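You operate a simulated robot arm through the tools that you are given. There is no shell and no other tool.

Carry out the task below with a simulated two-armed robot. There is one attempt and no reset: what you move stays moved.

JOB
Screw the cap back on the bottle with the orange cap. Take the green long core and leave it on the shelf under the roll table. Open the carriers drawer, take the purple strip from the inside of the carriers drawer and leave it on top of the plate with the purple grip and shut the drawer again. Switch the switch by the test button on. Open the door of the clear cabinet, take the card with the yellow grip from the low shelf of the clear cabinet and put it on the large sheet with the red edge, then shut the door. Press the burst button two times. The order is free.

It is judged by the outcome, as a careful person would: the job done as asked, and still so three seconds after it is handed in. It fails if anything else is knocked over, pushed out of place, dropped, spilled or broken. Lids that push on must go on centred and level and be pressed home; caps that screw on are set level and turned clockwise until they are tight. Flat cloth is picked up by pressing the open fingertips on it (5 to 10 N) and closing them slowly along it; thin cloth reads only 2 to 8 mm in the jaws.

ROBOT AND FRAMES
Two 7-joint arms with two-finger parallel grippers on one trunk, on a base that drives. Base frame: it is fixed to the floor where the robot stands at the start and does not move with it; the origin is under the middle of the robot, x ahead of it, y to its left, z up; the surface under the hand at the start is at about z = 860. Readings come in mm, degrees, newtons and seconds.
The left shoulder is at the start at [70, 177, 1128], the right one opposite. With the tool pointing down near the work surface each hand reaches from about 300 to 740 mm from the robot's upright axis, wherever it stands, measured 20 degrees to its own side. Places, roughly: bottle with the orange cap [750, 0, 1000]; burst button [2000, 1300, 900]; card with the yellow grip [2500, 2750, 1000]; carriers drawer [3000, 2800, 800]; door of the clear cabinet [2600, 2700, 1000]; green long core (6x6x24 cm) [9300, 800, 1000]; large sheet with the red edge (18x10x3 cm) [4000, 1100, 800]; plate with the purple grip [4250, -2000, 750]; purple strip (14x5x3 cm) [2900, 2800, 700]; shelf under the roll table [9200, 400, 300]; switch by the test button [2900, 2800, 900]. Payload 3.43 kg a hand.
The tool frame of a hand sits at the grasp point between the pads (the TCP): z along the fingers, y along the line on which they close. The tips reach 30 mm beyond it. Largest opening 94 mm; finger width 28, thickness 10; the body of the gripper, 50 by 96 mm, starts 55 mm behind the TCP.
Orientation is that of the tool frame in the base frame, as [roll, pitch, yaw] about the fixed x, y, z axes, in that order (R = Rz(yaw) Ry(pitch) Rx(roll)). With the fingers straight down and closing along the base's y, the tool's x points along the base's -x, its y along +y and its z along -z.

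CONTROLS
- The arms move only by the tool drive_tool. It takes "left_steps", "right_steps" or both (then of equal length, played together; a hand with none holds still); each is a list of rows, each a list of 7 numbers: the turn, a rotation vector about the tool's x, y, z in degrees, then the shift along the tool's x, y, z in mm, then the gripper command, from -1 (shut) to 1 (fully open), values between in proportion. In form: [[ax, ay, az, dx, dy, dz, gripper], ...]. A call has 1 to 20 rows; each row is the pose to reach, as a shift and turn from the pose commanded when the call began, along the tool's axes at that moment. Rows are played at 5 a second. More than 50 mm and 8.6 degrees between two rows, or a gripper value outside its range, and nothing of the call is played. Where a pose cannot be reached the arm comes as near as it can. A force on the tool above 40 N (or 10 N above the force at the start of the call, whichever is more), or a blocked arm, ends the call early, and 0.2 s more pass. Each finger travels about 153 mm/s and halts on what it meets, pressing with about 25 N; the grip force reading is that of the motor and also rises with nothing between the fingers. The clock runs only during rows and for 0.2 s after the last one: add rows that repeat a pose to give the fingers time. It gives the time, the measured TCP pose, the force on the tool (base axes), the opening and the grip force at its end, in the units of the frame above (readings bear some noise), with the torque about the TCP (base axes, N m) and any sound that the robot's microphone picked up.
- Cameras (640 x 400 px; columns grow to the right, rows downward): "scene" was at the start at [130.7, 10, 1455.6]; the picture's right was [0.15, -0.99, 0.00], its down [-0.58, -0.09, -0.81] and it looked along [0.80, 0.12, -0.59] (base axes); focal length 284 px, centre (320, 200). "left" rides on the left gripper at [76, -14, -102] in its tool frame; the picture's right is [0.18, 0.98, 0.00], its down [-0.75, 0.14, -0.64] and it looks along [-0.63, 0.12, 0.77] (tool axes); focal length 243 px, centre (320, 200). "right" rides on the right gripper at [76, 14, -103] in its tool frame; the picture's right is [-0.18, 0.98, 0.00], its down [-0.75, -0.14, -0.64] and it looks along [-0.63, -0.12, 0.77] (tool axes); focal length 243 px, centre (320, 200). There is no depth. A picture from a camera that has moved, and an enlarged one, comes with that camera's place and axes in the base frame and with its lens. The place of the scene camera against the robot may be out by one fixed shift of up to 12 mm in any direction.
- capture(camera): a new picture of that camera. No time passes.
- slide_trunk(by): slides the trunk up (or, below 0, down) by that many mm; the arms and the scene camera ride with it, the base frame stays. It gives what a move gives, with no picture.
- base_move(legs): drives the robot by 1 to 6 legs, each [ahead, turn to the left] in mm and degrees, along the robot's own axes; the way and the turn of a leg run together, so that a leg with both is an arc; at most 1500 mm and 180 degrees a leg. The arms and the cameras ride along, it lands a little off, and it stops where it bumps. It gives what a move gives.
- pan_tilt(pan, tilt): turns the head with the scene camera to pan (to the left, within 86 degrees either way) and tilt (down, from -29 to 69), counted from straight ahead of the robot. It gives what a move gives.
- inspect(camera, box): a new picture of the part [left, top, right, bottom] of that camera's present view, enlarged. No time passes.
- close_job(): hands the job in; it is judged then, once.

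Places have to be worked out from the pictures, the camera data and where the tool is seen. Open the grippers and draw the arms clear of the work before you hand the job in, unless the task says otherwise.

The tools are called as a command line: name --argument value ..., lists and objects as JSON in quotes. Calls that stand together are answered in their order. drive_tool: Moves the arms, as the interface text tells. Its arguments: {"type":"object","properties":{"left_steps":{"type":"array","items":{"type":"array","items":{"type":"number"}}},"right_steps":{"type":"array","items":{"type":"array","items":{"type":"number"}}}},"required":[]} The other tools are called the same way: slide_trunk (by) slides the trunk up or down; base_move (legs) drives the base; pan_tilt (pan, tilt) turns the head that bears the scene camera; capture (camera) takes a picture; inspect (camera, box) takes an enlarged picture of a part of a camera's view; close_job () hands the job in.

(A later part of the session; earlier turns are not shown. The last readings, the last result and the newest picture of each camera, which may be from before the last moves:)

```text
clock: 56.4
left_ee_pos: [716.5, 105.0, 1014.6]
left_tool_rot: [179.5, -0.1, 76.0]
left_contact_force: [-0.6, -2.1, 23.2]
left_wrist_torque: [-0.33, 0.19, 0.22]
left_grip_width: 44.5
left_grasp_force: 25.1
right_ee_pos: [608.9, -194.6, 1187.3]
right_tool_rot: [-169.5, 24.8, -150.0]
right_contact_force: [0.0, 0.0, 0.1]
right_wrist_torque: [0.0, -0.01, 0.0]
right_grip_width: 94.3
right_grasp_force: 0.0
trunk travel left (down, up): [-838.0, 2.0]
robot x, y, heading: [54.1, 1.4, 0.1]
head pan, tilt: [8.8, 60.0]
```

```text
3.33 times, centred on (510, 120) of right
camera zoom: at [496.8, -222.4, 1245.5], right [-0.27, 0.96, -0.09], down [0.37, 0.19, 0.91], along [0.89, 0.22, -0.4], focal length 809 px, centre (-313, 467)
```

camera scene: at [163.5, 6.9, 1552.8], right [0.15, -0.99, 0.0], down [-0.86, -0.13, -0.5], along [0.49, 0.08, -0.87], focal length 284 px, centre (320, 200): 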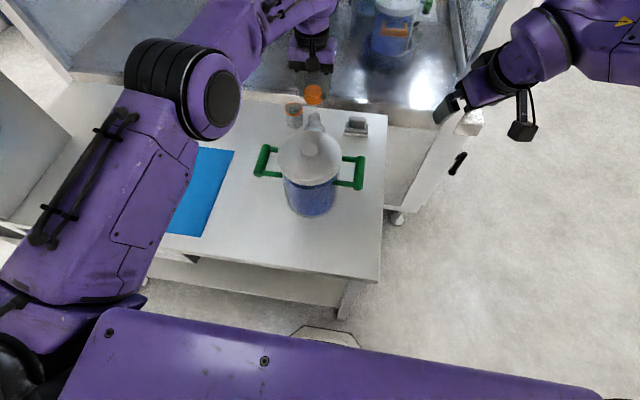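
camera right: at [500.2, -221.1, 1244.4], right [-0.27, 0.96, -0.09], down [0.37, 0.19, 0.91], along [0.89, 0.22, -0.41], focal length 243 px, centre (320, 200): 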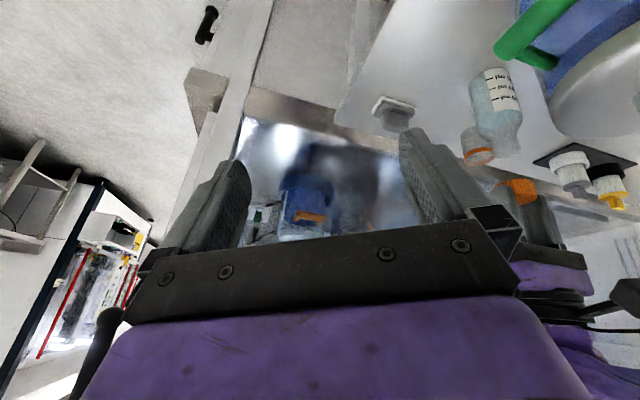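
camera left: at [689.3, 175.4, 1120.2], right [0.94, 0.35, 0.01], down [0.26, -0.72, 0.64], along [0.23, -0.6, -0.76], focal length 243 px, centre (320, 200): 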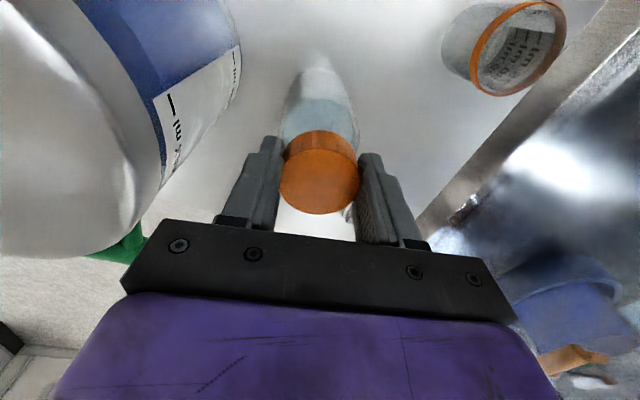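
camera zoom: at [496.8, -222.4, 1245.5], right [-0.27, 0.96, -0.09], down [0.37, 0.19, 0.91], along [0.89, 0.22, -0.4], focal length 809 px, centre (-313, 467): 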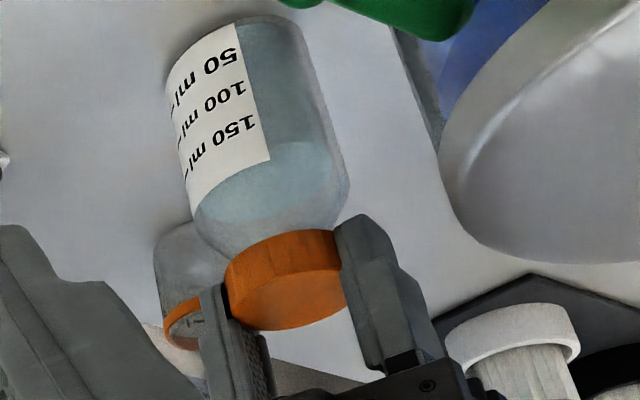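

The label moved about 26° with the 24° turn, so cap and bottle turn as one and the thread has run home. I'll give one firmer press and twist for extra tightness.

drive_tool --left_steps '[[0, 0, 0, 0, 0, 1.2, -0.7], [0, 0, 0, 0, 0, 2.4, -0.7], [0, 0, 5, 0, 0, 2.6, -0.7], [0, 0, 10, 0, 0, 2.6, -0.7], [0, 0, 15, 0, 0, 2.6, -0.7], [0, 0, 20, 0, 0, 2.6, -0.7]]'

inspect --camera "right" --box '[475, 60, 545, 180]'

```text
clock: 57.8
left_ee_pos: [715.6, 102.9, 1013.7]
left_tool_rot: [179.3, -0.5, 55.9]
left_contact_force: [-0.1, -1.7, 30.9]
left_wrist_torque: [-0.44, 0.22, 0.23]
left_grip_width: 44.7
left_grasp_force: 25.1
right_ee_pos: [607.2, -196.2, 1187.0]
right_tool_rot: [-169.5, 24.8, -150.1]
right_contact_force: [-0.2, 0.4, 0.1]
right_wrist_torque: [0.01, 0.02, 0.01]
right_grip_width: 94.1
right_grasp_force: 0.1
trunk travel left (down, up): [-838.0, 2.0]
robot x, y, heading: [57.3, -1.4, 0.5]
head pan, tilt: [8.8, 60.0]
```

```text
3.33 times, centred on (510, 120) of right
camera zoom: at [495.8, -222.8, 1245.8], right [-0.27, 0.96, -0.09], down [0.37, 0.19, 0.91], along [0.89, 0.22, -0.4], focal length 809 px, centre (-313, 467)
```

zoom: 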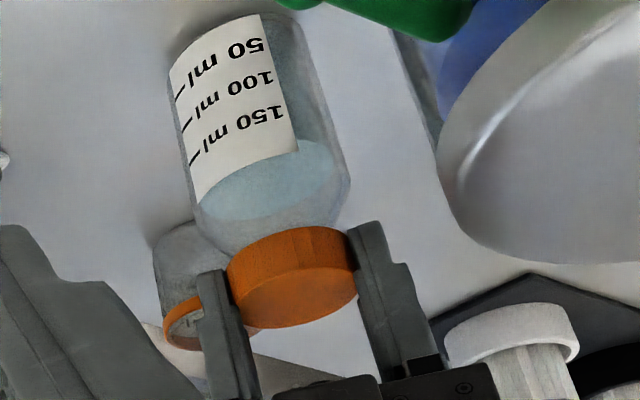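

The label again turned fully with the cap under 31 N, so it's tight. I'll release, rise clear and check the result.

drive_tool --left_steps '[[0, 0, 0, 0, 0, -3, -0.5], [0, 0, 0, 0, 0, -4, -0.2], [0, 0, 0, 0, 0, -5, 0.1], [0, 0, 0, 0, 0, -5, 0.35], [0, 0, 0, 0, 0, -5, 0.35], [0, 0, 0, 0, 0, -40, 0.35], [0, 0, 0, 0, 0, -85, 0.35], [0, 0, 0, 0, 0, -130, 0.35], [0, 0, 0, 0, 0, -150, 0.35]]'

inspect --camera "scene" --box '[280, 85, 350, 155]'

inspect --camera "right" --box '[475, 60, 545, 180]'

capture --camera "left"

```text
clock: 59.8
left_ee_pos: [719.5, 103.9, 1160.5]
left_tool_rot: [179.7, -0.2, 55.9]
left_contact_force: [-0.3, -0.3, 0.5]
left_wrist_torque: [0.0, 0.03, -0.03]
left_grip_width: 63.4
left_grasp_force: 0.0
right_ee_pos: [612.1, -194.3, 1185.8]
right_tool_rot: [-169.5, 24.5, -150.1]
right_contact_force: [0.4, 0.3, -0.9]
right_wrist_torque: [0.04, 0.02, -0.02]
right_grip_width: 93.8
right_grasp_force: 0.0
trunk travel left (down, up): [-838.0, 2.0]
robot x, y, heading: [51.1, 1.9, -0.1]
head pan, tilt: [8.8, 60.0]
```

```text
5.71 times, centred on (315, 120) of scene
camera zoom: at [163.8, 6.7, 1552.7], right [0.15, -0.99, 0.0], down [-0.86, -0.13, -0.5], along [0.49, 0.08, -0.87], focal length 1624 px, centre (349, 657)
```

zoom: 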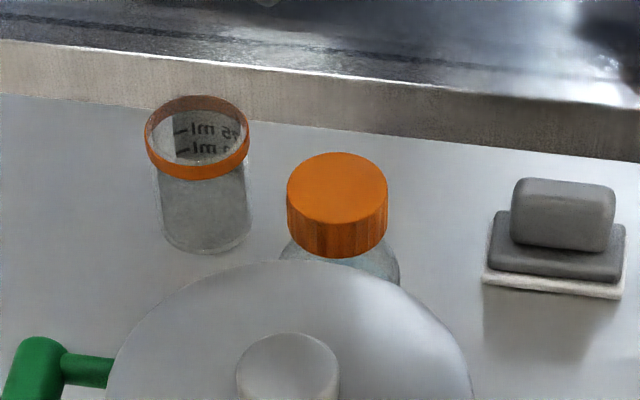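

```text
3.33 times, centred on (510, 120) of right
camera zoom: at [500.4, -221.2, 1244.2], right [-0.27, 0.96, -0.09], down [0.37, 0.19, 0.91], along [0.89, 0.22, -0.41], focal length 809 px, centre (-313, 467)
```

zoom: 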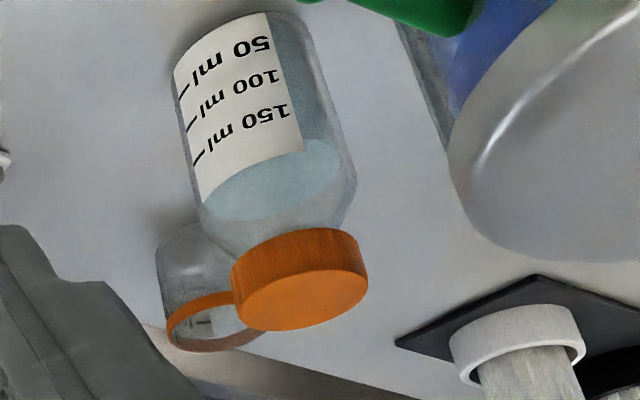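

```text
taken
camera left: at [749.8, 174.8, 1264.8], right [0.92, -0.4, 0.01], down [-0.31, -0.7, 0.64], along [-0.25, -0.59, -0.77], focal length 243 px, centre (320, 200)
```

left: 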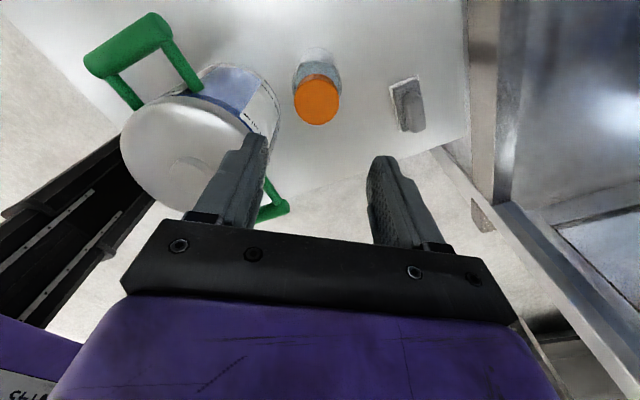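

The cap sits level and home on the bottle. Now I'll bring both arms back to a compact pose for driving.

drive_tool --left_steps '[[0, 0, -7.75, 4, -20, -10, 0.35], [0, 0, -15.5, 8, -40, -20, 0.35], [0, 0, -23.25, 12, -60, -30, 0.35], [0, 0, -31, 15, -80, -40, 0.35], [0, 0, -38.75, 19, -100, -50, 0.35], [0, 0, -46.5, 23, -120, -60, 0.35], [0, 0, -54.25, 27, -140, -70, 0.35], [0, 0, -62, 31, -160, -80, 0.35], [0, 0, -69.75, 35, -180, -90, 0.35], [0, 0, -77.5, 38, -200, -100, 0.35], [0, 0, -85.25, 42, -220, -100, 0.35], [0, 0, -93, 46, -240, -100, 0.35], [0, 0, -100.75, 50, -260, -100, 0.35], [0, 0, -108.5, 54, -280, -100, 0.35], [0, 0, -116.25, 58, -300, -100, 0.35], [0, 0, -124, 61.5, -319, -100, 0.35]]'

drive_tool --right_steps '[[0, 0, 8, -11, 14, -7, 1], [0, 0, 16, -22, 28, -15, 1], [0, 0, 24, -33, 42, -22, 1], [0, 0, 32, -45, 56, -30, 1], [0, 0, 40, -56, 70, -37, 1], [0, 0, 48, -67, 84, -45, 1], [0, 0, 56, -78, 98, -52, 1], [0, 0, 64, -89, 111, -60, 1], [0, 0, 72, -100, 125, -67, 1], [0, 0, 80, -112, 139, -75, 1], [0, 0, 88, -123, 153, -82, 1]]'

pan_tilt --pan 0 --tilt 30

capture --camera "scene"

```text
clock: 63.2
left_ee_pos: [485.9, 336.0, 1257.7]
left_tool_rot: [180.0, 0.5, -179.8]
left_contact_force: [1.8, 0.7, -0.1]
left_wrist_torque: [-0.02, 0.0, -0.02]
left_grip_width: 63.7
left_grasp_force: 0.1
right_ee_pos: [611.1, -194.0, 1185.8]
right_tool_rot: [-169.5, 24.5, -150.0]
right_contact_force: [-0.2, -0.5, -0.4]
right_wrist_torque: [-0.05, -0.04, 0.01]
right_grip_width: 94.2
right_grasp_force: 0.0
trunk travel left (down, up): [-838.0, 2.0]
robot x, y, heading: [54.6, 1.6, 0.0]
head pan, tilt: [8.8, 60.0]
```

```text
clock: 65.6
left_ee_pos: [486.2, 335.1, 1257.8]
left_tool_rot: [-180.0, 0.5, 179.9]
left_contact_force: [-0.1, 0.7, 0.3]
left_wrist_torque: [-0.04, -0.03, 0.01]
left_grip_width: 63.4
left_grasp_force: 0.1
right_ee_pos: [608.1, -6.8, 1284.9]
right_tool_rot: [155.5, 10.3, 117.3]
right_contact_force: [0.5, -0.8, -0.6]
right_wrist_torque: [0.0, 0.0, -0.02]
right_grip_width: 93.9
right_grasp_force: 0.1
trunk travel left (down, up): [-838.0, 2.0]
robot x, y, heading: [53.4, -0.7, 0.3]
head pan, tilt: [8.8, 60.0]
```

```text
clock: 66.5
left_ee_pos: [484.7, 334.4, 1258.0]
left_tool_rot: [180.0, 0.4, 179.9]
left_contact_force: [0.2, 0.0, -0.5]
left_wrist_torque: [0.02, -0.03, 0.0]
left_grip_width: 63.5
left_grasp_force: 0.1
right_ee_pos: [607.1, -7.0, 1284.0]
right_tool_rot: [155.5, 10.4, 117.6]
right_contact_force: [-0.1, 0.5, 0.4]
right_wrist_torque: [0.0, 0.03, -0.01]
right_grip_width: 93.6
right_grasp_force: 0.0
trunk travel left (down, up): [-838.0, 2.0]
robot x, y, heading: [51.8, 1.1, -0.1]
head pan, tilt: [0.0, 30.0]
```

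```text
taken
camera scene: at [188.3, -3.7, 1594.8], right [0.0, -1.0, 0.0], down [-0.5, 0.0, -0.87], along [0.87, 0.0, -0.5], focal length 284 px, centre (320, 200)
```

scene: 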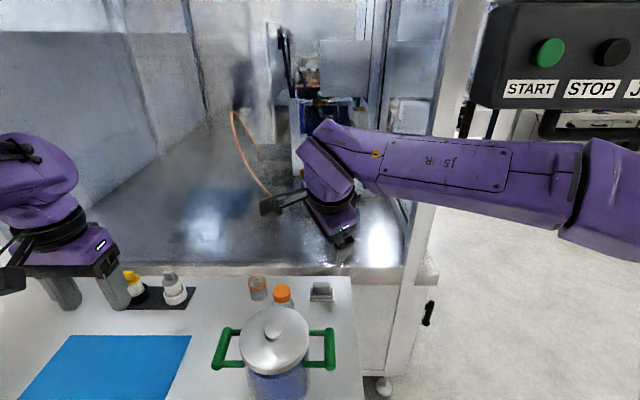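

Note for later: an out-of-reach pose resets the command to the measured pose. I've worked out the rotation to bring the right hand back upright and will apply it now.

drive_tool --right_steps '[[1.8, 2.5, -6.6, -3, -9.5, -4.3, 1], [3.6, 5, -13.2, -6, -19, -8.7, 1], [5.4, 7.5, -19.8, -9, -28.6, -13, 1], [7.2, 10, -26.4, -12, -38, -17, 1], [9.1, 12.4, -32.9, -16, -47.7, -22, 1], [10.9, 14.9, -39.5, -19, -57, -26, 1], [12.7, 17.4, -46.1, -22, -67, -30, 1], [14.5, 19.9, -52.7, -25, -76, -35, 1], [16.3, 22.4, -59.3, -28.3, -86, -39, 1], [16.3, 22.4, -59.3, -28.3, -86, -39, 1]]'

pan_tilt --pan 60 --tilt 20

capture --camera "scene"

pan_tilt --pan -60 --tilt 20

capture --camera "scene"

```text
clock: 68.8
left_ee_pos: [485.8, 335.0, 1258.7]
left_tool_rot: [-179.9, 0.4, -180.0]
left_contact_force: [0.1, -0.4, 0.1]
left_wrist_torque: [0.01, 0.02, 0.02]
left_grip_width: 63.6
left_grasp_force: 0.2
right_ee_pos: [536.9, -74.6, 1289.7]
right_tool_rot: [179.9, 0.0, -179.7]
right_contact_force: [0.3, 0.3, -0.4]
right_wrist_torque: [0.01, -0.01, -0.01]
right_grip_width: 94.2
right_grasp_force: 0.1
trunk travel left (down, up): [-838.0, 2.0]
robot x, y, heading: [57.2, -1.5, 0.0]
head pan, tilt: [0.0, 30.0]
```

```text
clock: 70.0
left_ee_pos: [486.5, 334.0, 1258.3]
left_tool_rot: [-180.0, 0.4, -179.9]
left_contact_force: [0.4, 0.1, 0.3]
left_wrist_torque: [-0.03, 0.0, 0.01]
left_grip_width: 63.5
left_grasp_force: 0.0
right_ee_pos: [536.4, -75.5, 1289.8]
right_tool_rot: [-180.0, 0.1, -179.9]
right_contact_force: [0.3, 0.3, 0.2]
right_wrist_torque: [0.03, 0.02, 0.0]
right_grip_width: 94.1
right_grasp_force: 0.0
trunk travel left (down, up): [-838.0, 2.0]
robot x, y, heading: [54.6, -2.5, -0.1]
head pan, tilt: [60.0, 20.0]
```

```text
taken
camera scene: at [144.6, 77.1, 1610.9], right [0.87, -0.5, 0.0], down [-0.17, -0.3, -0.94], along [0.47, 0.81, -0.34], focal length 284 px, centre (320, 200)
```

scene: 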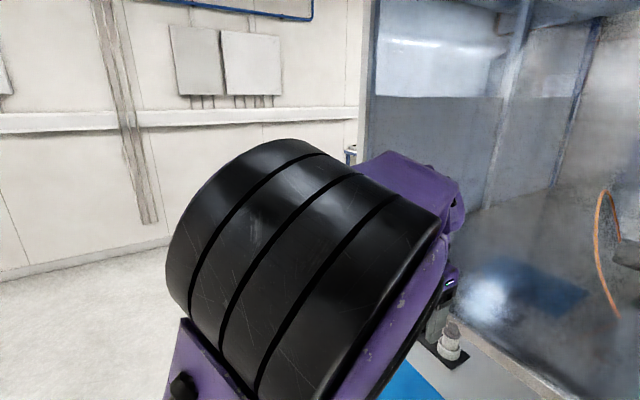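

```text
clock: 72.0
left_ee_pos: [486.7, 334.3, 1258.6]
left_tool_rot: [-180.0, 0.4, -180.0]
left_contact_force: [0.4, 0.1, 0.6]
left_wrist_torque: [-0.02, -0.02, 0.0]
left_grip_width: 63.4
left_grasp_force: 0.0
right_ee_pos: [536.6, -75.3, 1289.5]
right_tool_rot: [-179.9, -0.1, -179.9]
right_contact_force: [-0.1, -0.8, -1.0]
right_wrist_torque: [0.0, 0.0, 0.0]
right_grip_width: 94.2
right_grasp_force: 0.1
trunk travel left (down, up): [-838.0, 2.0]
robot x, y, heading: [56.4, 0.4, -0.1]
head pan, tilt: [-60.0, 20.0]
```

```text
taken
camera scene: at [144.6, -84.1, 1610.9], right [-0.87, -0.5, 0.0], down [-0.17, 0.3, -0.94], along [0.47, -0.81, -0.34], focal length 284 px, centre (320, 200)
```

scene: 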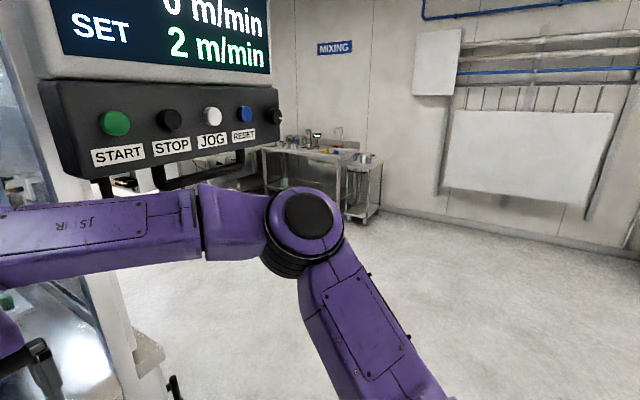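

A control panel hangs to my right, so I'll keep the arms away from it. I'll back away from the table and look around to plan the route.

base_move --legs '[[-500, 0]]'

pan_tilt --pan 80 --tilt 15

capture --camera "scene"

pan_tilt --pan 30 --tilt 15

capture --camera "scene"

pan_tilt --pan -30 --tilt 15

capture --camera "scene"

pan_tilt --pan -80 --tilt 15

capture --camera "scene"

```text
clock: 75.0
left_ee_pos: [-19.3, 333.6, 1258.6]
left_tool_rot: [180.0, 0.2, 180.0]
left_contact_force: [-0.3, -0.4, 0.0]
left_wrist_torque: [-0.01, 0.01, 0.0]
left_grip_width: 63.3
left_grasp_force: 0.0
right_ee_pos: [31.3, -75.0, 1289.7]
right_tool_rot: [180.0, -0.1, -179.9]
right_contact_force: [0.0, -0.3, 1.5]
right_wrist_torque: [0.0, -0.01, 0.03]
right_grip_width: 93.8
right_grasp_force: 0.0
trunk travel left (down, up): [-838.0, 2.0]
robot x, y, heading: [-457.5, -5.0, -0.1]
head pan, tilt: [-60.0, 20.0]
```

```text
clock: 77.2
left_ee_pos: [-19.8, 333.9, 1258.0]
left_tool_rot: [-180.0, 0.4, -179.9]
left_contact_force: [0.4, -0.8, 0.1]
left_wrist_torque: [0.01, 0.0, 0.01]
left_grip_width: 63.7
left_grasp_force: 0.2
right_ee_pos: [29.3, -74.6, 1289.7]
right_tool_rot: [-179.9, -0.1, 180.0]
right_contact_force: [0.0, 0.4, 0.3]
right_wrist_torque: [0.01, -0.01, 0.01]
right_grip_width: 94.0
right_grasp_force: 0.1
trunk travel left (down, up): [-838.0, 2.0]
robot x, y, heading: [-453.6, -2.1, 0.1]
head pan, tilt: [80.0, 15.0]
```

```text
taken
camera scene: at [-392.6, 88.6, 1619.1], right [0.98, -0.17, 0.0], down [-0.05, -0.25, -0.97], along [0.17, 0.95, -0.26], focal length 284 px, centre (320, 200)
```

scene: 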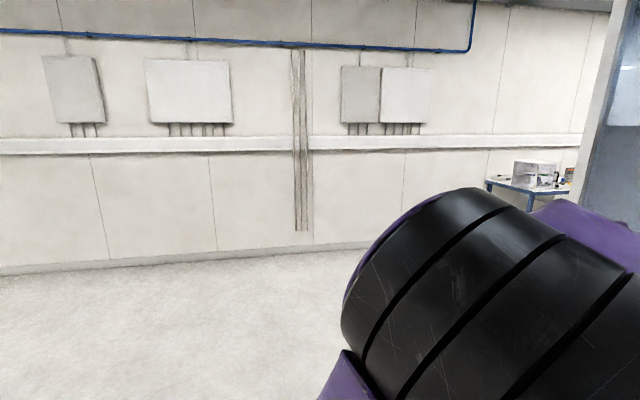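

```text
clock: 78.4
left_ee_pos: [-21.3, 334.8, 1258.0]
left_tool_rot: [-180.0, 0.5, -179.9]
left_contact_force: [-0.8, -0.2, 0.1]
left_wrist_torque: [0.0, 0.01, 0.01]
left_grip_width: 63.6
left_grasp_force: 0.1
right_ee_pos: [29.4, -73.9, 1290.1]
right_tool_rot: [-180.0, 0.0, -179.9]
right_contact_force: [0.3, -0.2, -0.3]
right_wrist_torque: [-0.03, 0.01, -0.02]
right_grip_width: 94.1
right_grasp_force: 0.1
trunk travel left (down, up): [-838.0, 2.0]
robot x, y, heading: [-452.2, -0.7, 0.1]
head pan, tilt: [30.0, 15.0]
```

```text
taken
camera scene: at [-328.1, 43.4, 1619.1], right [0.5, -0.87, 0.0], down [-0.22, -0.13, -0.97], along [0.84, 0.48, -0.26], focal length 284 px, centre (320, 200)
```

scene: 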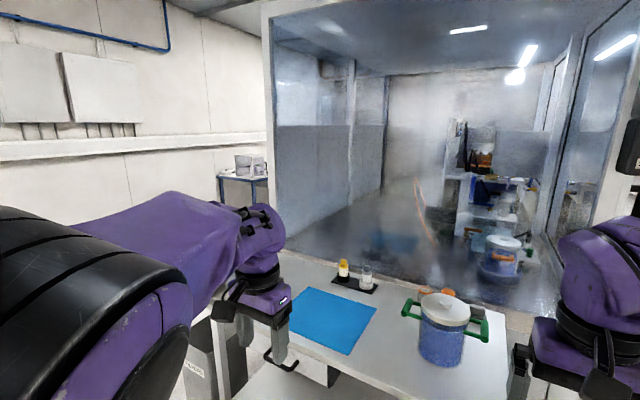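

```text
clock: 79.7
left_ee_pos: [-19.9, 334.6, 1257.8]
left_tool_rot: [-180.0, 0.4, -180.0]
left_contact_force: [-0.6, -0.7, -0.6]
left_wrist_torque: [0.0, 0.02, 0.0]
left_grip_width: 63.6
left_grasp_force: 0.1
right_ee_pos: [30.0, -74.2, 1289.4]
right_tool_rot: [180.0, 0.0, -179.8]
right_contact_force: [-0.3, 0.4, -0.5]
right_wrist_torque: [-0.02, -0.02, 0.0]
right_grip_width: 93.9
right_grasp_force: 0.0
trunk travel left (down, up): [-838.0, 2.0]
robot x, y, heading: [-450.9, 0.7, 0.2]
head pan, tilt: [-30.0, 15.0]
```

```text
taken
camera scene: at [-328.0, -50.0, 1619.1], right [-0.5, -0.87, 0.0], down [-0.22, 0.13, -0.97], along [0.84, -0.48, -0.26], focal length 284 px, centre (320, 200)
```

scene: 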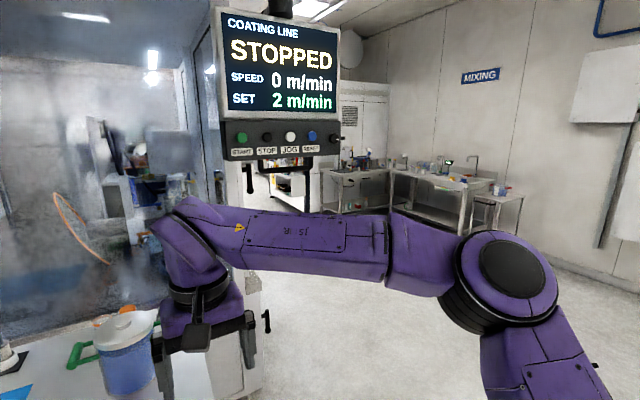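

```text
clock: 80.9
left_ee_pos: [-19.4, 334.9, 1257.9]
left_tool_rot: [180.0, 0.4, 180.0]
left_contact_force: [0.2, -1.0, 0.0]
left_wrist_torque: [-0.03, 0.03, 0.01]
left_grip_width: 63.3
left_grasp_force: 0.0
right_ee_pos: [30.0, -74.6, 1290.3]
right_tool_rot: [-179.9, 0.0, -179.9]
right_contact_force: [-0.8, -0.7, -0.4]
right_wrist_torque: [0.02, 0.01, 0.01]
right_grip_width: 94.0
right_grasp_force: 0.1
trunk travel left (down, up): [-838.0, 2.0]
robot x, y, heading: [-452.7, 0.0, -0.2]
head pan, tilt: [-80.0, 15.0]
```

```text
taken
camera scene: at [-392.6, -95.3, 1619.1], right [-0.98, -0.17, 0.0], down [-0.05, 0.25, -0.97], along [0.17, -0.95, -0.26], focal length 284 px, centre (320, 200)
```

scene: 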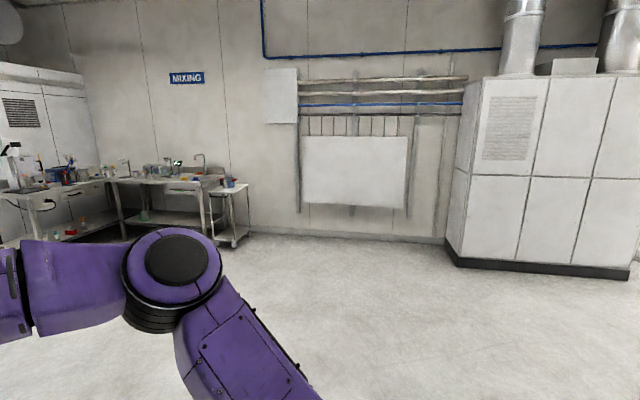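

The clear cabinet stands on a blue-framed table down the passage on the left, between the enclosure and the wall. I'll drive into open floor on that side and look along the passage.

base_move --legs '[[0, 70], [1500, 0], [500, 0], [0, -70]]'

pan_tilt --pan 0 --tilt 15

capture --camera "scene"

pan_tilt --pan -30 --tilt 15

capture --camera "scene"

```text
clock: 96.9
left_ee_pos: [643.8, 2222.2, 1258.5]
left_tool_rot: [-180.0, 0.3, -178.8]
left_contact_force: [0.2, -0.4, 0.3]
left_wrist_torque: [-0.01, 0.04, 0.02]
left_grip_width: 63.4
left_grasp_force: 0.2
right_ee_pos: [703.0, 1813.5, 1290.7]
right_tool_rot: [179.9, 0.0, -178.7]
right_contact_force: [-0.4, 0.3, -0.2]
right_wrist_torque: [-0.01, 0.01, -0.01]
right_grip_width: 94.0
right_grasp_force: 0.1
trunk travel left (down, up): [-838.0, 2.0]
robot x, y, heading: [218.1, 1877.6, 1.4]
head pan, tilt: [-80.0, 15.0]
```

```text
clock: 98.4
left_ee_pos: [644.3, 2220.9, 1258.5]
left_tool_rot: [179.9, 0.3, -178.8]
left_contact_force: [0.2, 0.1, 0.1]
left_wrist_torque: [0.02, 0.02, -0.02]
left_grip_width: 63.4
left_grasp_force: 0.0
right_ee_pos: [702.8, 1811.9, 1290.5]
right_tool_rot: [-180.0, 0.0, -178.8]
right_contact_force: [-1.0, -0.6, -0.4]
right_wrist_torque: [-0.03, 0.0, 0.03]
right_grip_width: 94.3
right_grasp_force: 0.2
trunk travel left (down, up): [-838.0, 2.0]
robot x, y, heading: [216.3, 1880.7, 1.5]
head pan, tilt: [0.0, 15.0]
```

```text
taken
camera scene: at [356.0, 1877.4, 1619.1], right [0.02, -1.0, 0.0], down [-0.26, -0.01, -0.97], along [0.97, 0.02, -0.26], focal length 284 px, centre (320, 200)
```

scene: 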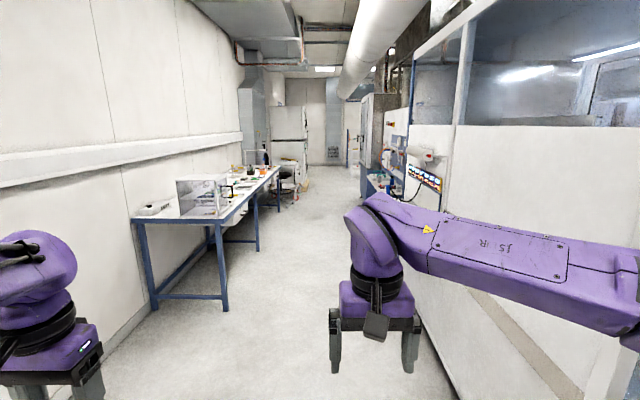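

```text
clock: 99.4
left_ee_pos: [644.0, 2220.7, 1257.5]
left_tool_rot: [-180.0, 0.4, -178.9]
left_contact_force: [0.5, 0.4, -0.2]
left_wrist_torque: [0.0, -0.01, -0.02]
left_grip_width: 63.6
left_grasp_force: 0.0
right_ee_pos: [702.4, 1813.4, 1290.9]
right_tool_rot: [180.0, 0.0, -178.8]
right_contact_force: [0.3, -0.1, 0.2]
right_wrist_torque: [-0.02, 0.01, 0.0]
right_grip_width: 94.1
right_grasp_force: 0.0
trunk travel left (down, up): [-838.0, 2.0]
robot x, y, heading: [220.4, 1876.0, 1.3]
head pan, tilt: [-30.0, 15.0]
```

```text
taken
camera scene: at [344.4, 1830.8, 1619.1], right [-0.48, -0.88, 0.0], down [-0.23, 0.12, -0.97], along [0.85, -0.46, -0.26], focal length 284 px, centre (320, 200)
```

scene: 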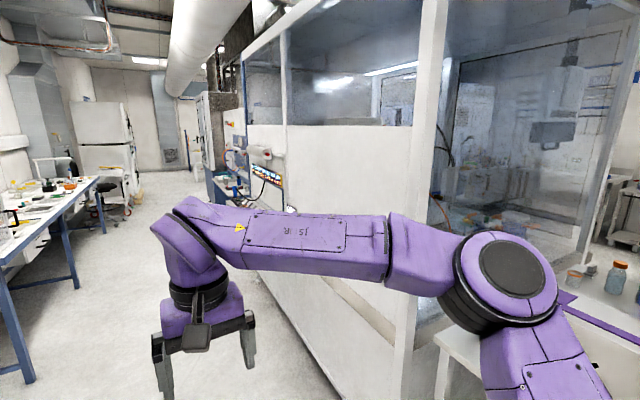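

The passage is clear: the blue table with the clear cabinet is on the left wall, and a button panel is on the right wall. I'll zoom in on both.

pan_tilt --pan 0 --tilt 10

inspect --camera "scene" --box '[340, 120, 460, 220]'

inspect --camera "scene" --box '[120, 130, 300, 270]'

```text
clock: 100.3
left_ee_pos: [645.3, 2220.1, 1258.4]
left_tool_rot: [179.9, 0.4, -178.7]
left_contact_force: [0.0, 0.3, -0.5]
left_wrist_torque: [-0.01, -0.03, 0.02]
left_grip_width: 63.8
left_grasp_force: 0.0
right_ee_pos: [702.6, 1812.6, 1289.0]
right_tool_rot: [179.9, 0.1, -178.7]
right_contact_force: [0.6, -0.4, 0.3]
right_wrist_torque: [0.01, 0.05, -0.02]
right_grip_width: 94.0
right_grasp_force: 0.0
trunk travel left (down, up): [-838.0, 2.0]
robot x, y, heading: [217.4, 1877.3, 1.2]
head pan, tilt: [0.0, 10.0]
```

```text
4.00 times, centred on (400, 170) of scene
camera zoom: at [355.5, 1877.3, 1627.2], right [0.02, -1.0, 0.0], down [-0.17, 0.0, -0.98], along [0.98, 0.02, -0.17], focal length 1137 px, centre (0, 320)
```

zoom: 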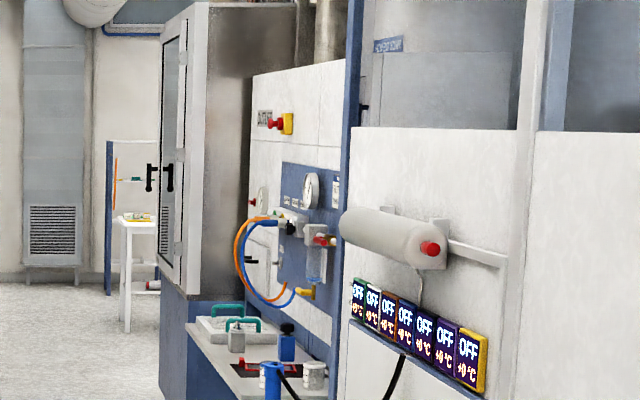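

```text
2.86 times, centred on (210, 200) of scene
camera zoom: at [355.5, 1877.3, 1627.2], right [0.02, -1.0, 0.0], down [-0.17, 0.0, -0.98], along [0.98, 0.02, -0.17], focal length 812 px, centre (634, 200)
```

zoom: 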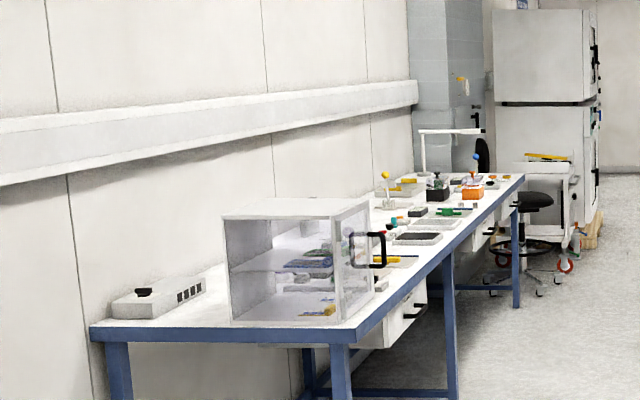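

The clear cabinet's door, with its black handle, faces the aisle, and there are drawers under the tabletop. I'll drive down the passage to get in front of it.

base_move --legs '[[1500, 0], [400, 0]]'

pan_tilt --pan 40 --tilt 25

capture --camera "scene"

pan_tilt --pan -40 --tilt 25

capture --camera "scene"

```text
clock: 109.9
left_ee_pos: [2552.6, 2231.9, 1258.5]
left_tool_rot: [179.9, 0.4, -179.9]
left_contact_force: [-0.1, 0.3, 0.1]
left_wrist_torque: [0.0, -0.01, 0.01]
left_grip_width: 63.6
left_grasp_force: 0.1
right_ee_pos: [2603.5, 1824.1, 1291.9]
right_tool_rot: [-180.0, 0.2, -179.9]
right_contact_force: [0.1, -0.3, -0.5]
right_wrist_torque: [0.01, 0.0, 0.0]
right_grip_width: 93.8
right_grasp_force: 0.0
trunk travel left (down, up): [-838.0, 2.0]
robot x, y, heading: [2125.8, 1899.5, 0.2]
head pan, tilt: [0.0, 10.0]
```

```text
clock: 111.0
left_ee_pos: [2554.2, 2232.1, 1258.5]
left_tool_rot: [-180.0, 0.4, -180.0]
left_contact_force: [0.5, 0.0, 0.1]
left_wrist_torque: [0.02, 0.02, 0.02]
left_grip_width: 63.7
left_grasp_force: 0.1
right_ee_pos: [2604.9, 1823.2, 1291.0]
right_tool_rot: [-180.0, 0.1, -179.9]
right_contact_force: [-0.2, -0.5, -1.2]
right_wrist_torque: [-0.01, -0.03, 0.0]
right_grip_width: 93.9
right_grasp_force: 0.0
trunk travel left (down, up): [-838.0, 2.0]
robot x, y, heading: [2120.4, 1895.8, 0.1]
head pan, tilt: [40.0, 25.0]
```

```text
taken
camera scene: at [2236.2, 1953.3, 1602.9], right [0.64, -0.77, 0.0], down [-0.32, -0.27, -0.91], along [0.69, 0.58, -0.42], focal length 284 px, centre (320, 200)
```

scene: 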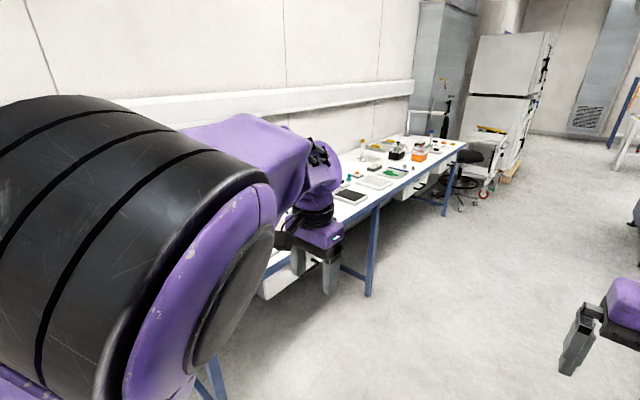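

```text
clock: 112.5
left_ee_pos: [2554.1, 2232.4, 1257.8]
left_tool_rot: [179.9, 0.4, -179.9]
left_contact_force: [0.1, -0.2, -0.2]
left_wrist_torque: [0.02, -0.01, 0.0]
left_grip_width: 63.6
left_grasp_force: 0.1
right_ee_pos: [2605.2, 1824.1, 1291.4]
right_tool_rot: [180.0, 0.0, -179.9]
right_contact_force: [0.3, 0.6, -0.3]
right_wrist_torque: [-0.01, 0.0, -0.02]
right_grip_width: 94.0
right_grasp_force: 0.0
trunk travel left (down, up): [-838.0, 2.0]
robot x, y, heading: [2122.5, 1899.9, 0.1]
head pan, tilt: [-40.0, 25.0]
```

```text
taken
camera scene: at [2237.0, 1835.1, 1602.8], right [-0.64, -0.77, 0.0], down [-0.32, 0.27, -0.91], along [0.7, -0.58, -0.42], focal length 284 px, centre (320, 200)
```

scene: 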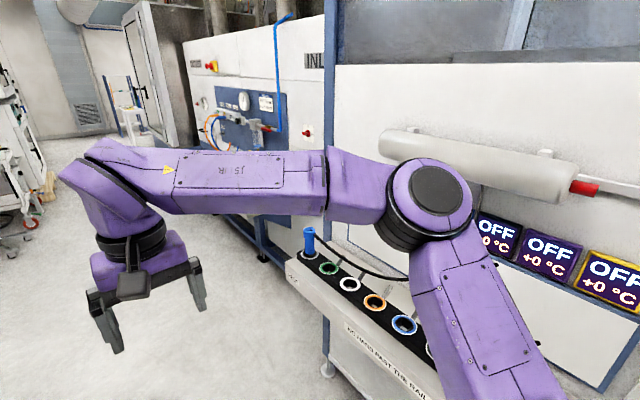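

The right-hand side is fairly close to my right elbow, but forward is open. I'll move 550 mm further along and turn to face the blue table.

base_move --legs '[[300, 8], [250, 0], [0, 82]]'

pan_tilt --pan 0 --tilt 30

capture --camera "scene"

```text
clock: 119.4
left_ee_pos: [2344.5, 2392.6, 1258.8]
left_tool_rot: [180.0, 0.5, -91.1]
left_contact_force: [0.5, 0.3, 0.7]
left_wrist_torque: [0.01, -0.02, 0.01]
left_grip_width: 63.7
left_grasp_force: 0.0
right_ee_pos: [2752.3, 2435.0, 1291.3]
right_tool_rot: [180.0, 0.0, -90.9]
right_contact_force: [0.4, -0.3, 0.0]
right_wrist_torque: [-0.02, 0.02, 0.0]
right_grip_width: 94.2
right_grasp_force: 0.0
trunk travel left (down, up): [-838.0, 2.0]
robot x, y, heading: [2664.4, 1952.8, 88.9]
head pan, tilt: [-40.0, 25.0]
```

```text
clock: 120.5
left_ee_pos: [2342.4, 2392.1, 1258.1]
left_tool_rot: [179.9, 0.4, -91.1]
left_contact_force: [0.4, 0.2, -0.5]
left_wrist_torque: [0.01, 0.0, -0.03]
left_grip_width: 63.4
left_grasp_force: 0.1
right_ee_pos: [2751.7, 2433.9, 1290.2]
right_tool_rot: [179.9, 0.1, -91.0]
right_contact_force: [-0.9, 0.4, 0.6]
right_wrist_torque: [0.01, 0.0, 0.0]
right_grip_width: 94.2
right_grasp_force: 0.2
trunk travel left (down, up): [-838.0, 2.0]
robot x, y, heading: [2667.6, 1955.0, 89.3]
head pan, tilt: [0.0, 30.0]
```

```text
taken
camera scene: at [2665.4, 2090.5, 1594.9], right [1.0, -0.02, 0.0], down [-0.01, -0.5, -0.87], along [0.02, 0.87, -0.5], focal length 284 px, centre (320, 200)
```

scene: 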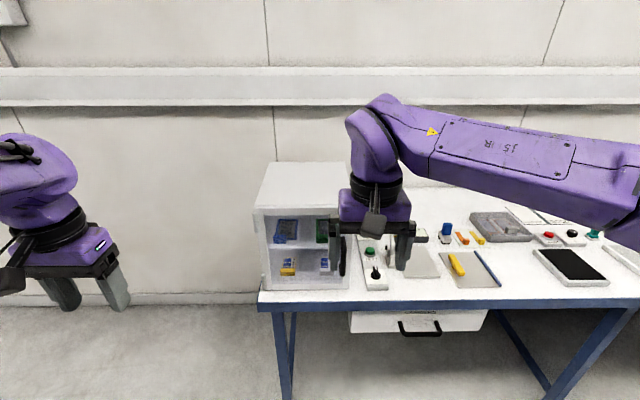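

Facing the table I see the clear cabinet (door handle on its right edge), the switch box with the green button beside it, and the drawer below. I'll move the right hand out of the view and zoom in.

drive_tool --right_steps '[[0, 0, 0, 20, -40, 0, 1], [0, 0, 0, 40, -80, 0, 1], [0, 0, 0, 60, -120, 0, 1], [0, 0, 0, 80, -160, 0, 1]]'

capture --camera "scene"

inspect --camera "scene" --box '[240, 150, 400, 310]'

inspect --camera "scene" --box '[340, 200, 500, 350]'

```text
clock: 121.5
left_ee_pos: [2345.7, 2390.0, 1260.1]
left_tool_rot: [179.9, 0.5, -91.0]
left_contact_force: [0.6, -0.6, -0.4]
left_wrist_torque: [0.0, 0.01, 0.03]
left_grip_width: 63.7
left_grasp_force: 0.0
right_ee_pos: [2915.8, 2351.0, 1290.0]
right_tool_rot: [179.8, 0.0, -90.9]
right_contact_force: [0.5, -0.6, 0.7]
right_wrist_torque: [0.02, 0.05, 0.02]
right_grip_width: 94.0
right_grasp_force: 0.0
trunk travel left (down, up): [-838.0, 2.0]
robot x, y, heading: [2669.9, 1953.1, 89.1]
head pan, tilt: [0.0, 30.0]
```

```text
taken
camera scene: at [2668.3, 2088.4, 1595.1], right [1.0, -0.02, 0.0], down [-0.01, -0.5, -0.87], along [0.01, 0.87, -0.5], focal length 284 px, centre (320, 200)
```

scene: 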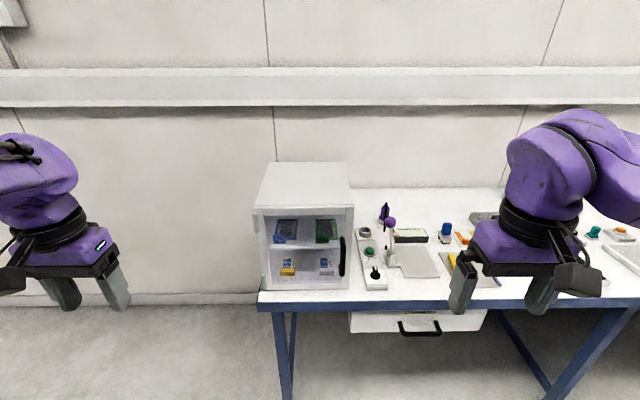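

```text
2.50 times, centred on (320, 230) of scene
camera zoom: at [2668.3, 2088.4, 1595.1], right [1.0, -0.02, 0.0], down [-0.01, -0.5, -0.87], along [0.01, 0.87, -0.5], focal length 711 px, centre (320, 125)
```

zoom: 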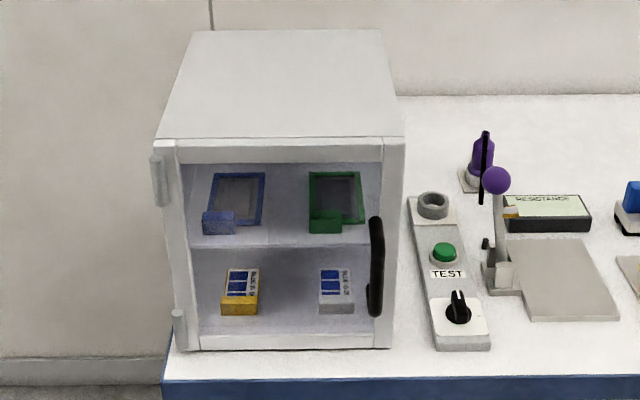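

```text
2.67 times, centred on (420, 275) of scene
camera zoom: at [2668.3, 2088.4, 1595.1], right [1.0, -0.02, 0.0], down [-0.01, -0.5, -0.87], along [0.01, 0.87, -0.5], focal length 758 px, centre (53, 0)
```

zoom: 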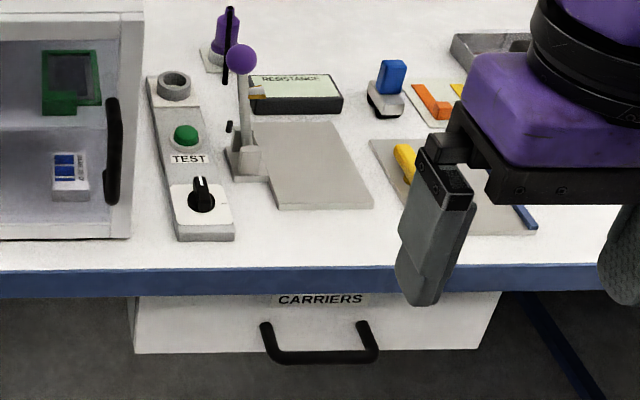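

The door is hinged on the left with its handle on the right. The card with the yellow grip is on the low shelf, and the TEST box has a black knob switch. I'll lower the trunk 130 mm to get a second view for triangulation and a better working height.

slide_trunk --by -130

capture --camera "scene"

inspect --camera "scene" --box '[240, 100, 400, 260]'

inspect --camera "scene" --box '[340, 160, 500, 310]'

inspect --camera "scene" --box '[350, 190, 390, 240]'

```text
clock: 123.1
left_ee_pos: [2343.4, 2392.6, 1128.3]
left_tool_rot: [179.9, 0.4, -91.0]
left_contact_force: [0.4, 0.0, 0.3]
left_wrist_torque: [0.03, -0.02, 0.02]
left_grip_width: 63.3
left_grasp_force: 0.0
right_ee_pos: [2911.3, 2350.7, 1160.2]
right_tool_rot: [-179.9, 0.1, -91.0]
right_contact_force: [0.7, -0.5, 0.3]
right_wrist_torque: [0.0, -0.03, -0.01]
right_grip_width: 93.9
right_grasp_force: 0.0
trunk travel left (down, up): [-708.0, 132.0]
robot x, y, heading: [2668.1, 1954.2, 89.2]
head pan, tilt: [0.0, 30.0]
```

```text
taken
camera scene: at [2665.1, 2090.3, 1464.9], right [1.0, -0.02, 0.0], down [-0.01, -0.5, -0.87], along [0.02, 0.87, -0.5], focal length 284 px, centre (320, 200)
```

scene: 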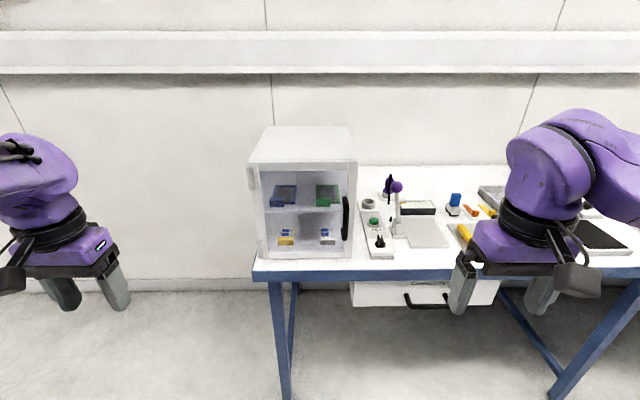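

```text
2.50 times, centred on (320, 180) of scene
camera zoom: at [2665.1, 2090.3, 1464.9], right [1.0, -0.02, 0.0], down [-0.01, -0.5, -0.87], along [0.02, 0.87, -0.5], focal length 711 px, centre (320, 250)
```

zoom: 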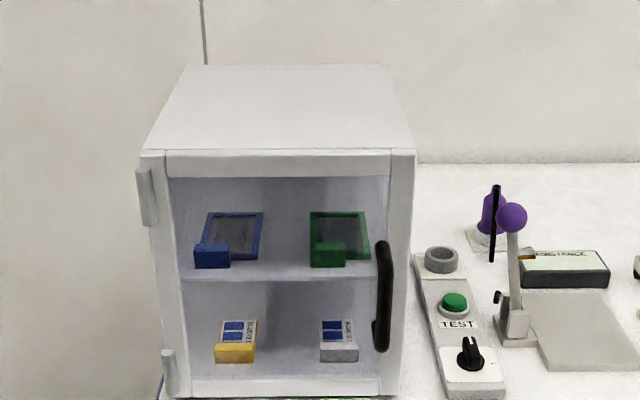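

```text
2.67 times, centred on (420, 235) of scene
camera zoom: at [2665.1, 2090.3, 1464.9], right [1.0, -0.02, 0.0], down [-0.01, -0.5, -0.87], along [0.02, 0.87, -0.5], focal length 758 px, centre (53, 107)
```

zoom: 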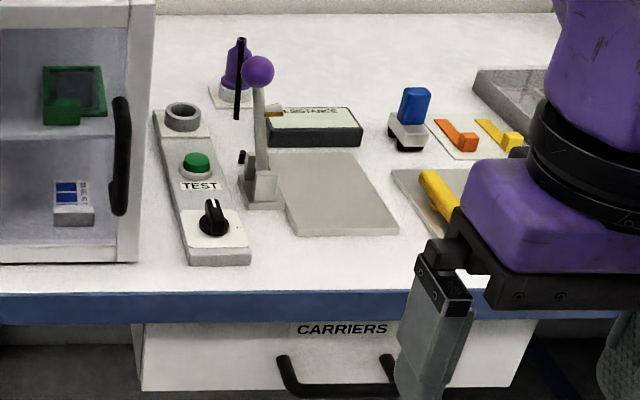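

```text
8.00 times, centred on (370, 215) of scene
camera zoom: at [2665.1, 2090.3, 1464.9], right [1.0, -0.02, 0.0], down [-0.01, -0.5, -0.87], along [0.02, 0.87, -0.5], focal length 2274 px, centre (-80, 80)
```

zoom: 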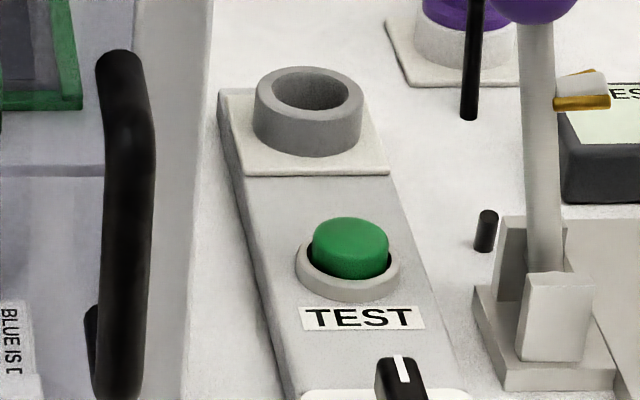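

The switch is a rotary knob with a white pointer line. I'll zoom in on it and its markings.

inspect --camera "scene" --box '[360, 222, 400, 262]'

inspect --camera "scene" --box '[270, 215, 350, 265]'

inspect --camera "scene" --box '[240, 240, 360, 330]'

```text
10.00 times, centred on (380, 242) of scene
camera zoom: at [2665.1, 2090.3, 1464.9], right [1.0, -0.02, 0.0], down [-0.01, -0.5, -0.87], along [0.02, 0.87, -0.5], focal length 2843 px, centre (-280, -220)
```

zoom: 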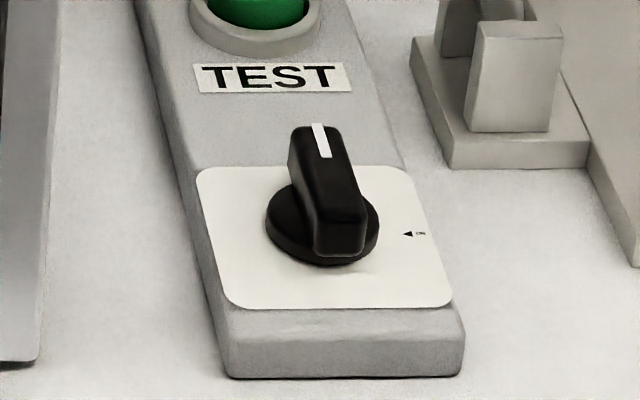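

```text
8.00 times, centred on (310, 240) of scene
camera zoom: at [2665.1, 2090.3, 1464.9], right [1.0, -0.02, 0.0], down [-0.01, -0.5, -0.87], along [0.02, 0.87, -0.5], focal length 2274 px, centre (400, -120)
```

zoom: 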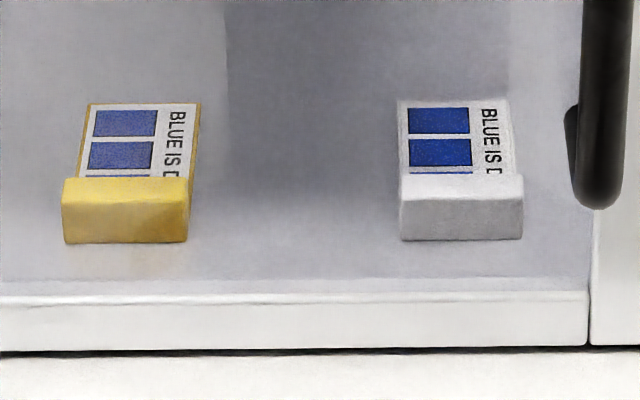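

```text
4.44 times, centred on (300, 285) of scene
camera zoom: at [2665.1, 2090.3, 1464.9], right [1.0, -0.02, 0.0], down [-0.01, -0.5, -0.87], along [0.02, 0.87, -0.5], focal length 1263 px, centre (409, -178)
```

zoom: 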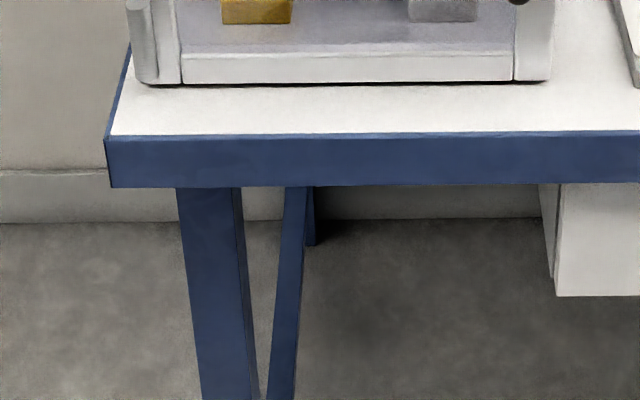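

Triangulating the two heights: tabletop z ≈ 905, its front edge y ≈ 2670. Cabinet front is y ≈ 2720 (x 2507–2768), the door handle bar is near (2738, 2680, 1005–1130), and the knob is near (2852, 2745). The drawer handle is near (2987, 2635, 806). I'll drive 145 mm closer and check the door handle with the left hand's camera.

base_move --legs '[[145, 0.8]]'

capture --camera "scene"

capture --camera "left"

inspect --camera "scene" --box '[240, 100, 400, 260]'

```text
clock: 124.4
left_ee_pos: [2336.4, 2527.7, 1128.9]
left_tool_rot: [180.0, 0.5, -89.9]
left_contact_force: [-0.3, 0.1, -0.1]
left_wrist_torque: [0.03, -0.01, 0.04]
left_grip_width: 63.4
left_grasp_force: 0.1
right_ee_pos: [2905.4, 2497.5, 1160.7]
right_tool_rot: [180.0, 0.2, -89.9]
right_contact_force: [0.3, -0.2, 0.0]
right_wrist_torque: [-0.02, 0.05, -0.01]
right_grip_width: 94.1
right_grasp_force: 0.0
trunk travel left (down, up): [-708.0, 132.0]
robot x, y, heading: [2667.9, 2098.1, 90.0]
head pan, tilt: [0.0, 30.0]
```

```text
taken
camera scene: at [2664.0, 2232.5, 1465.1], right [1.0, 0.0, 0.0], down [0.0, -0.5, -0.87], along [0.0, 0.87, -0.5], focal length 284 px, centre (320, 200)
```

scene: 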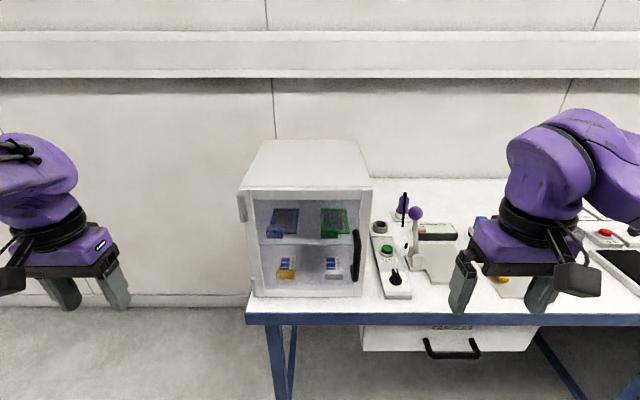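

```text
taken
camera left: at [2350.5, 2451.0, 1232.1], right [-0.98, -0.19, 0.0], down [-0.14, 0.75, 0.65], along [-0.12, 0.64, -0.76], focal length 243 px, centre (320, 200)
```

left: 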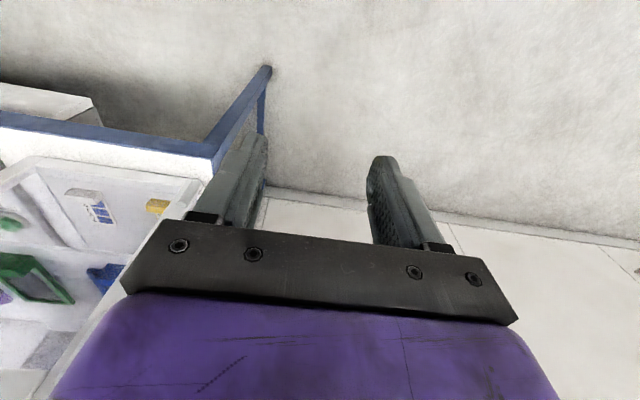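

```text
2.50 times, centred on (320, 180) of scene
camera zoom: at [2664.0, 2232.5, 1465.1], right [1.0, 0.0, 0.0], down [0.0, -0.5, -0.87], along [0.0, 0.87, -0.5], focal length 711 px, centre (320, 250)
```

zoom: 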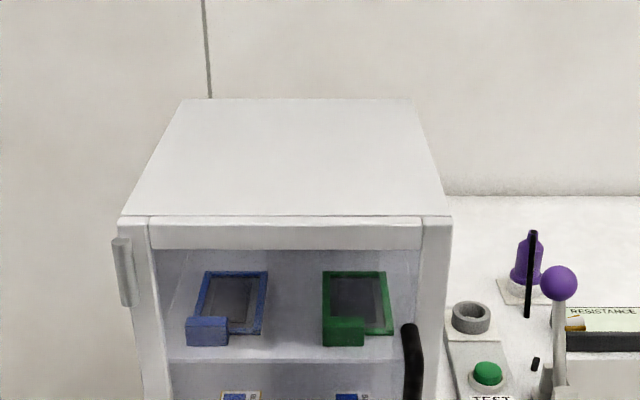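

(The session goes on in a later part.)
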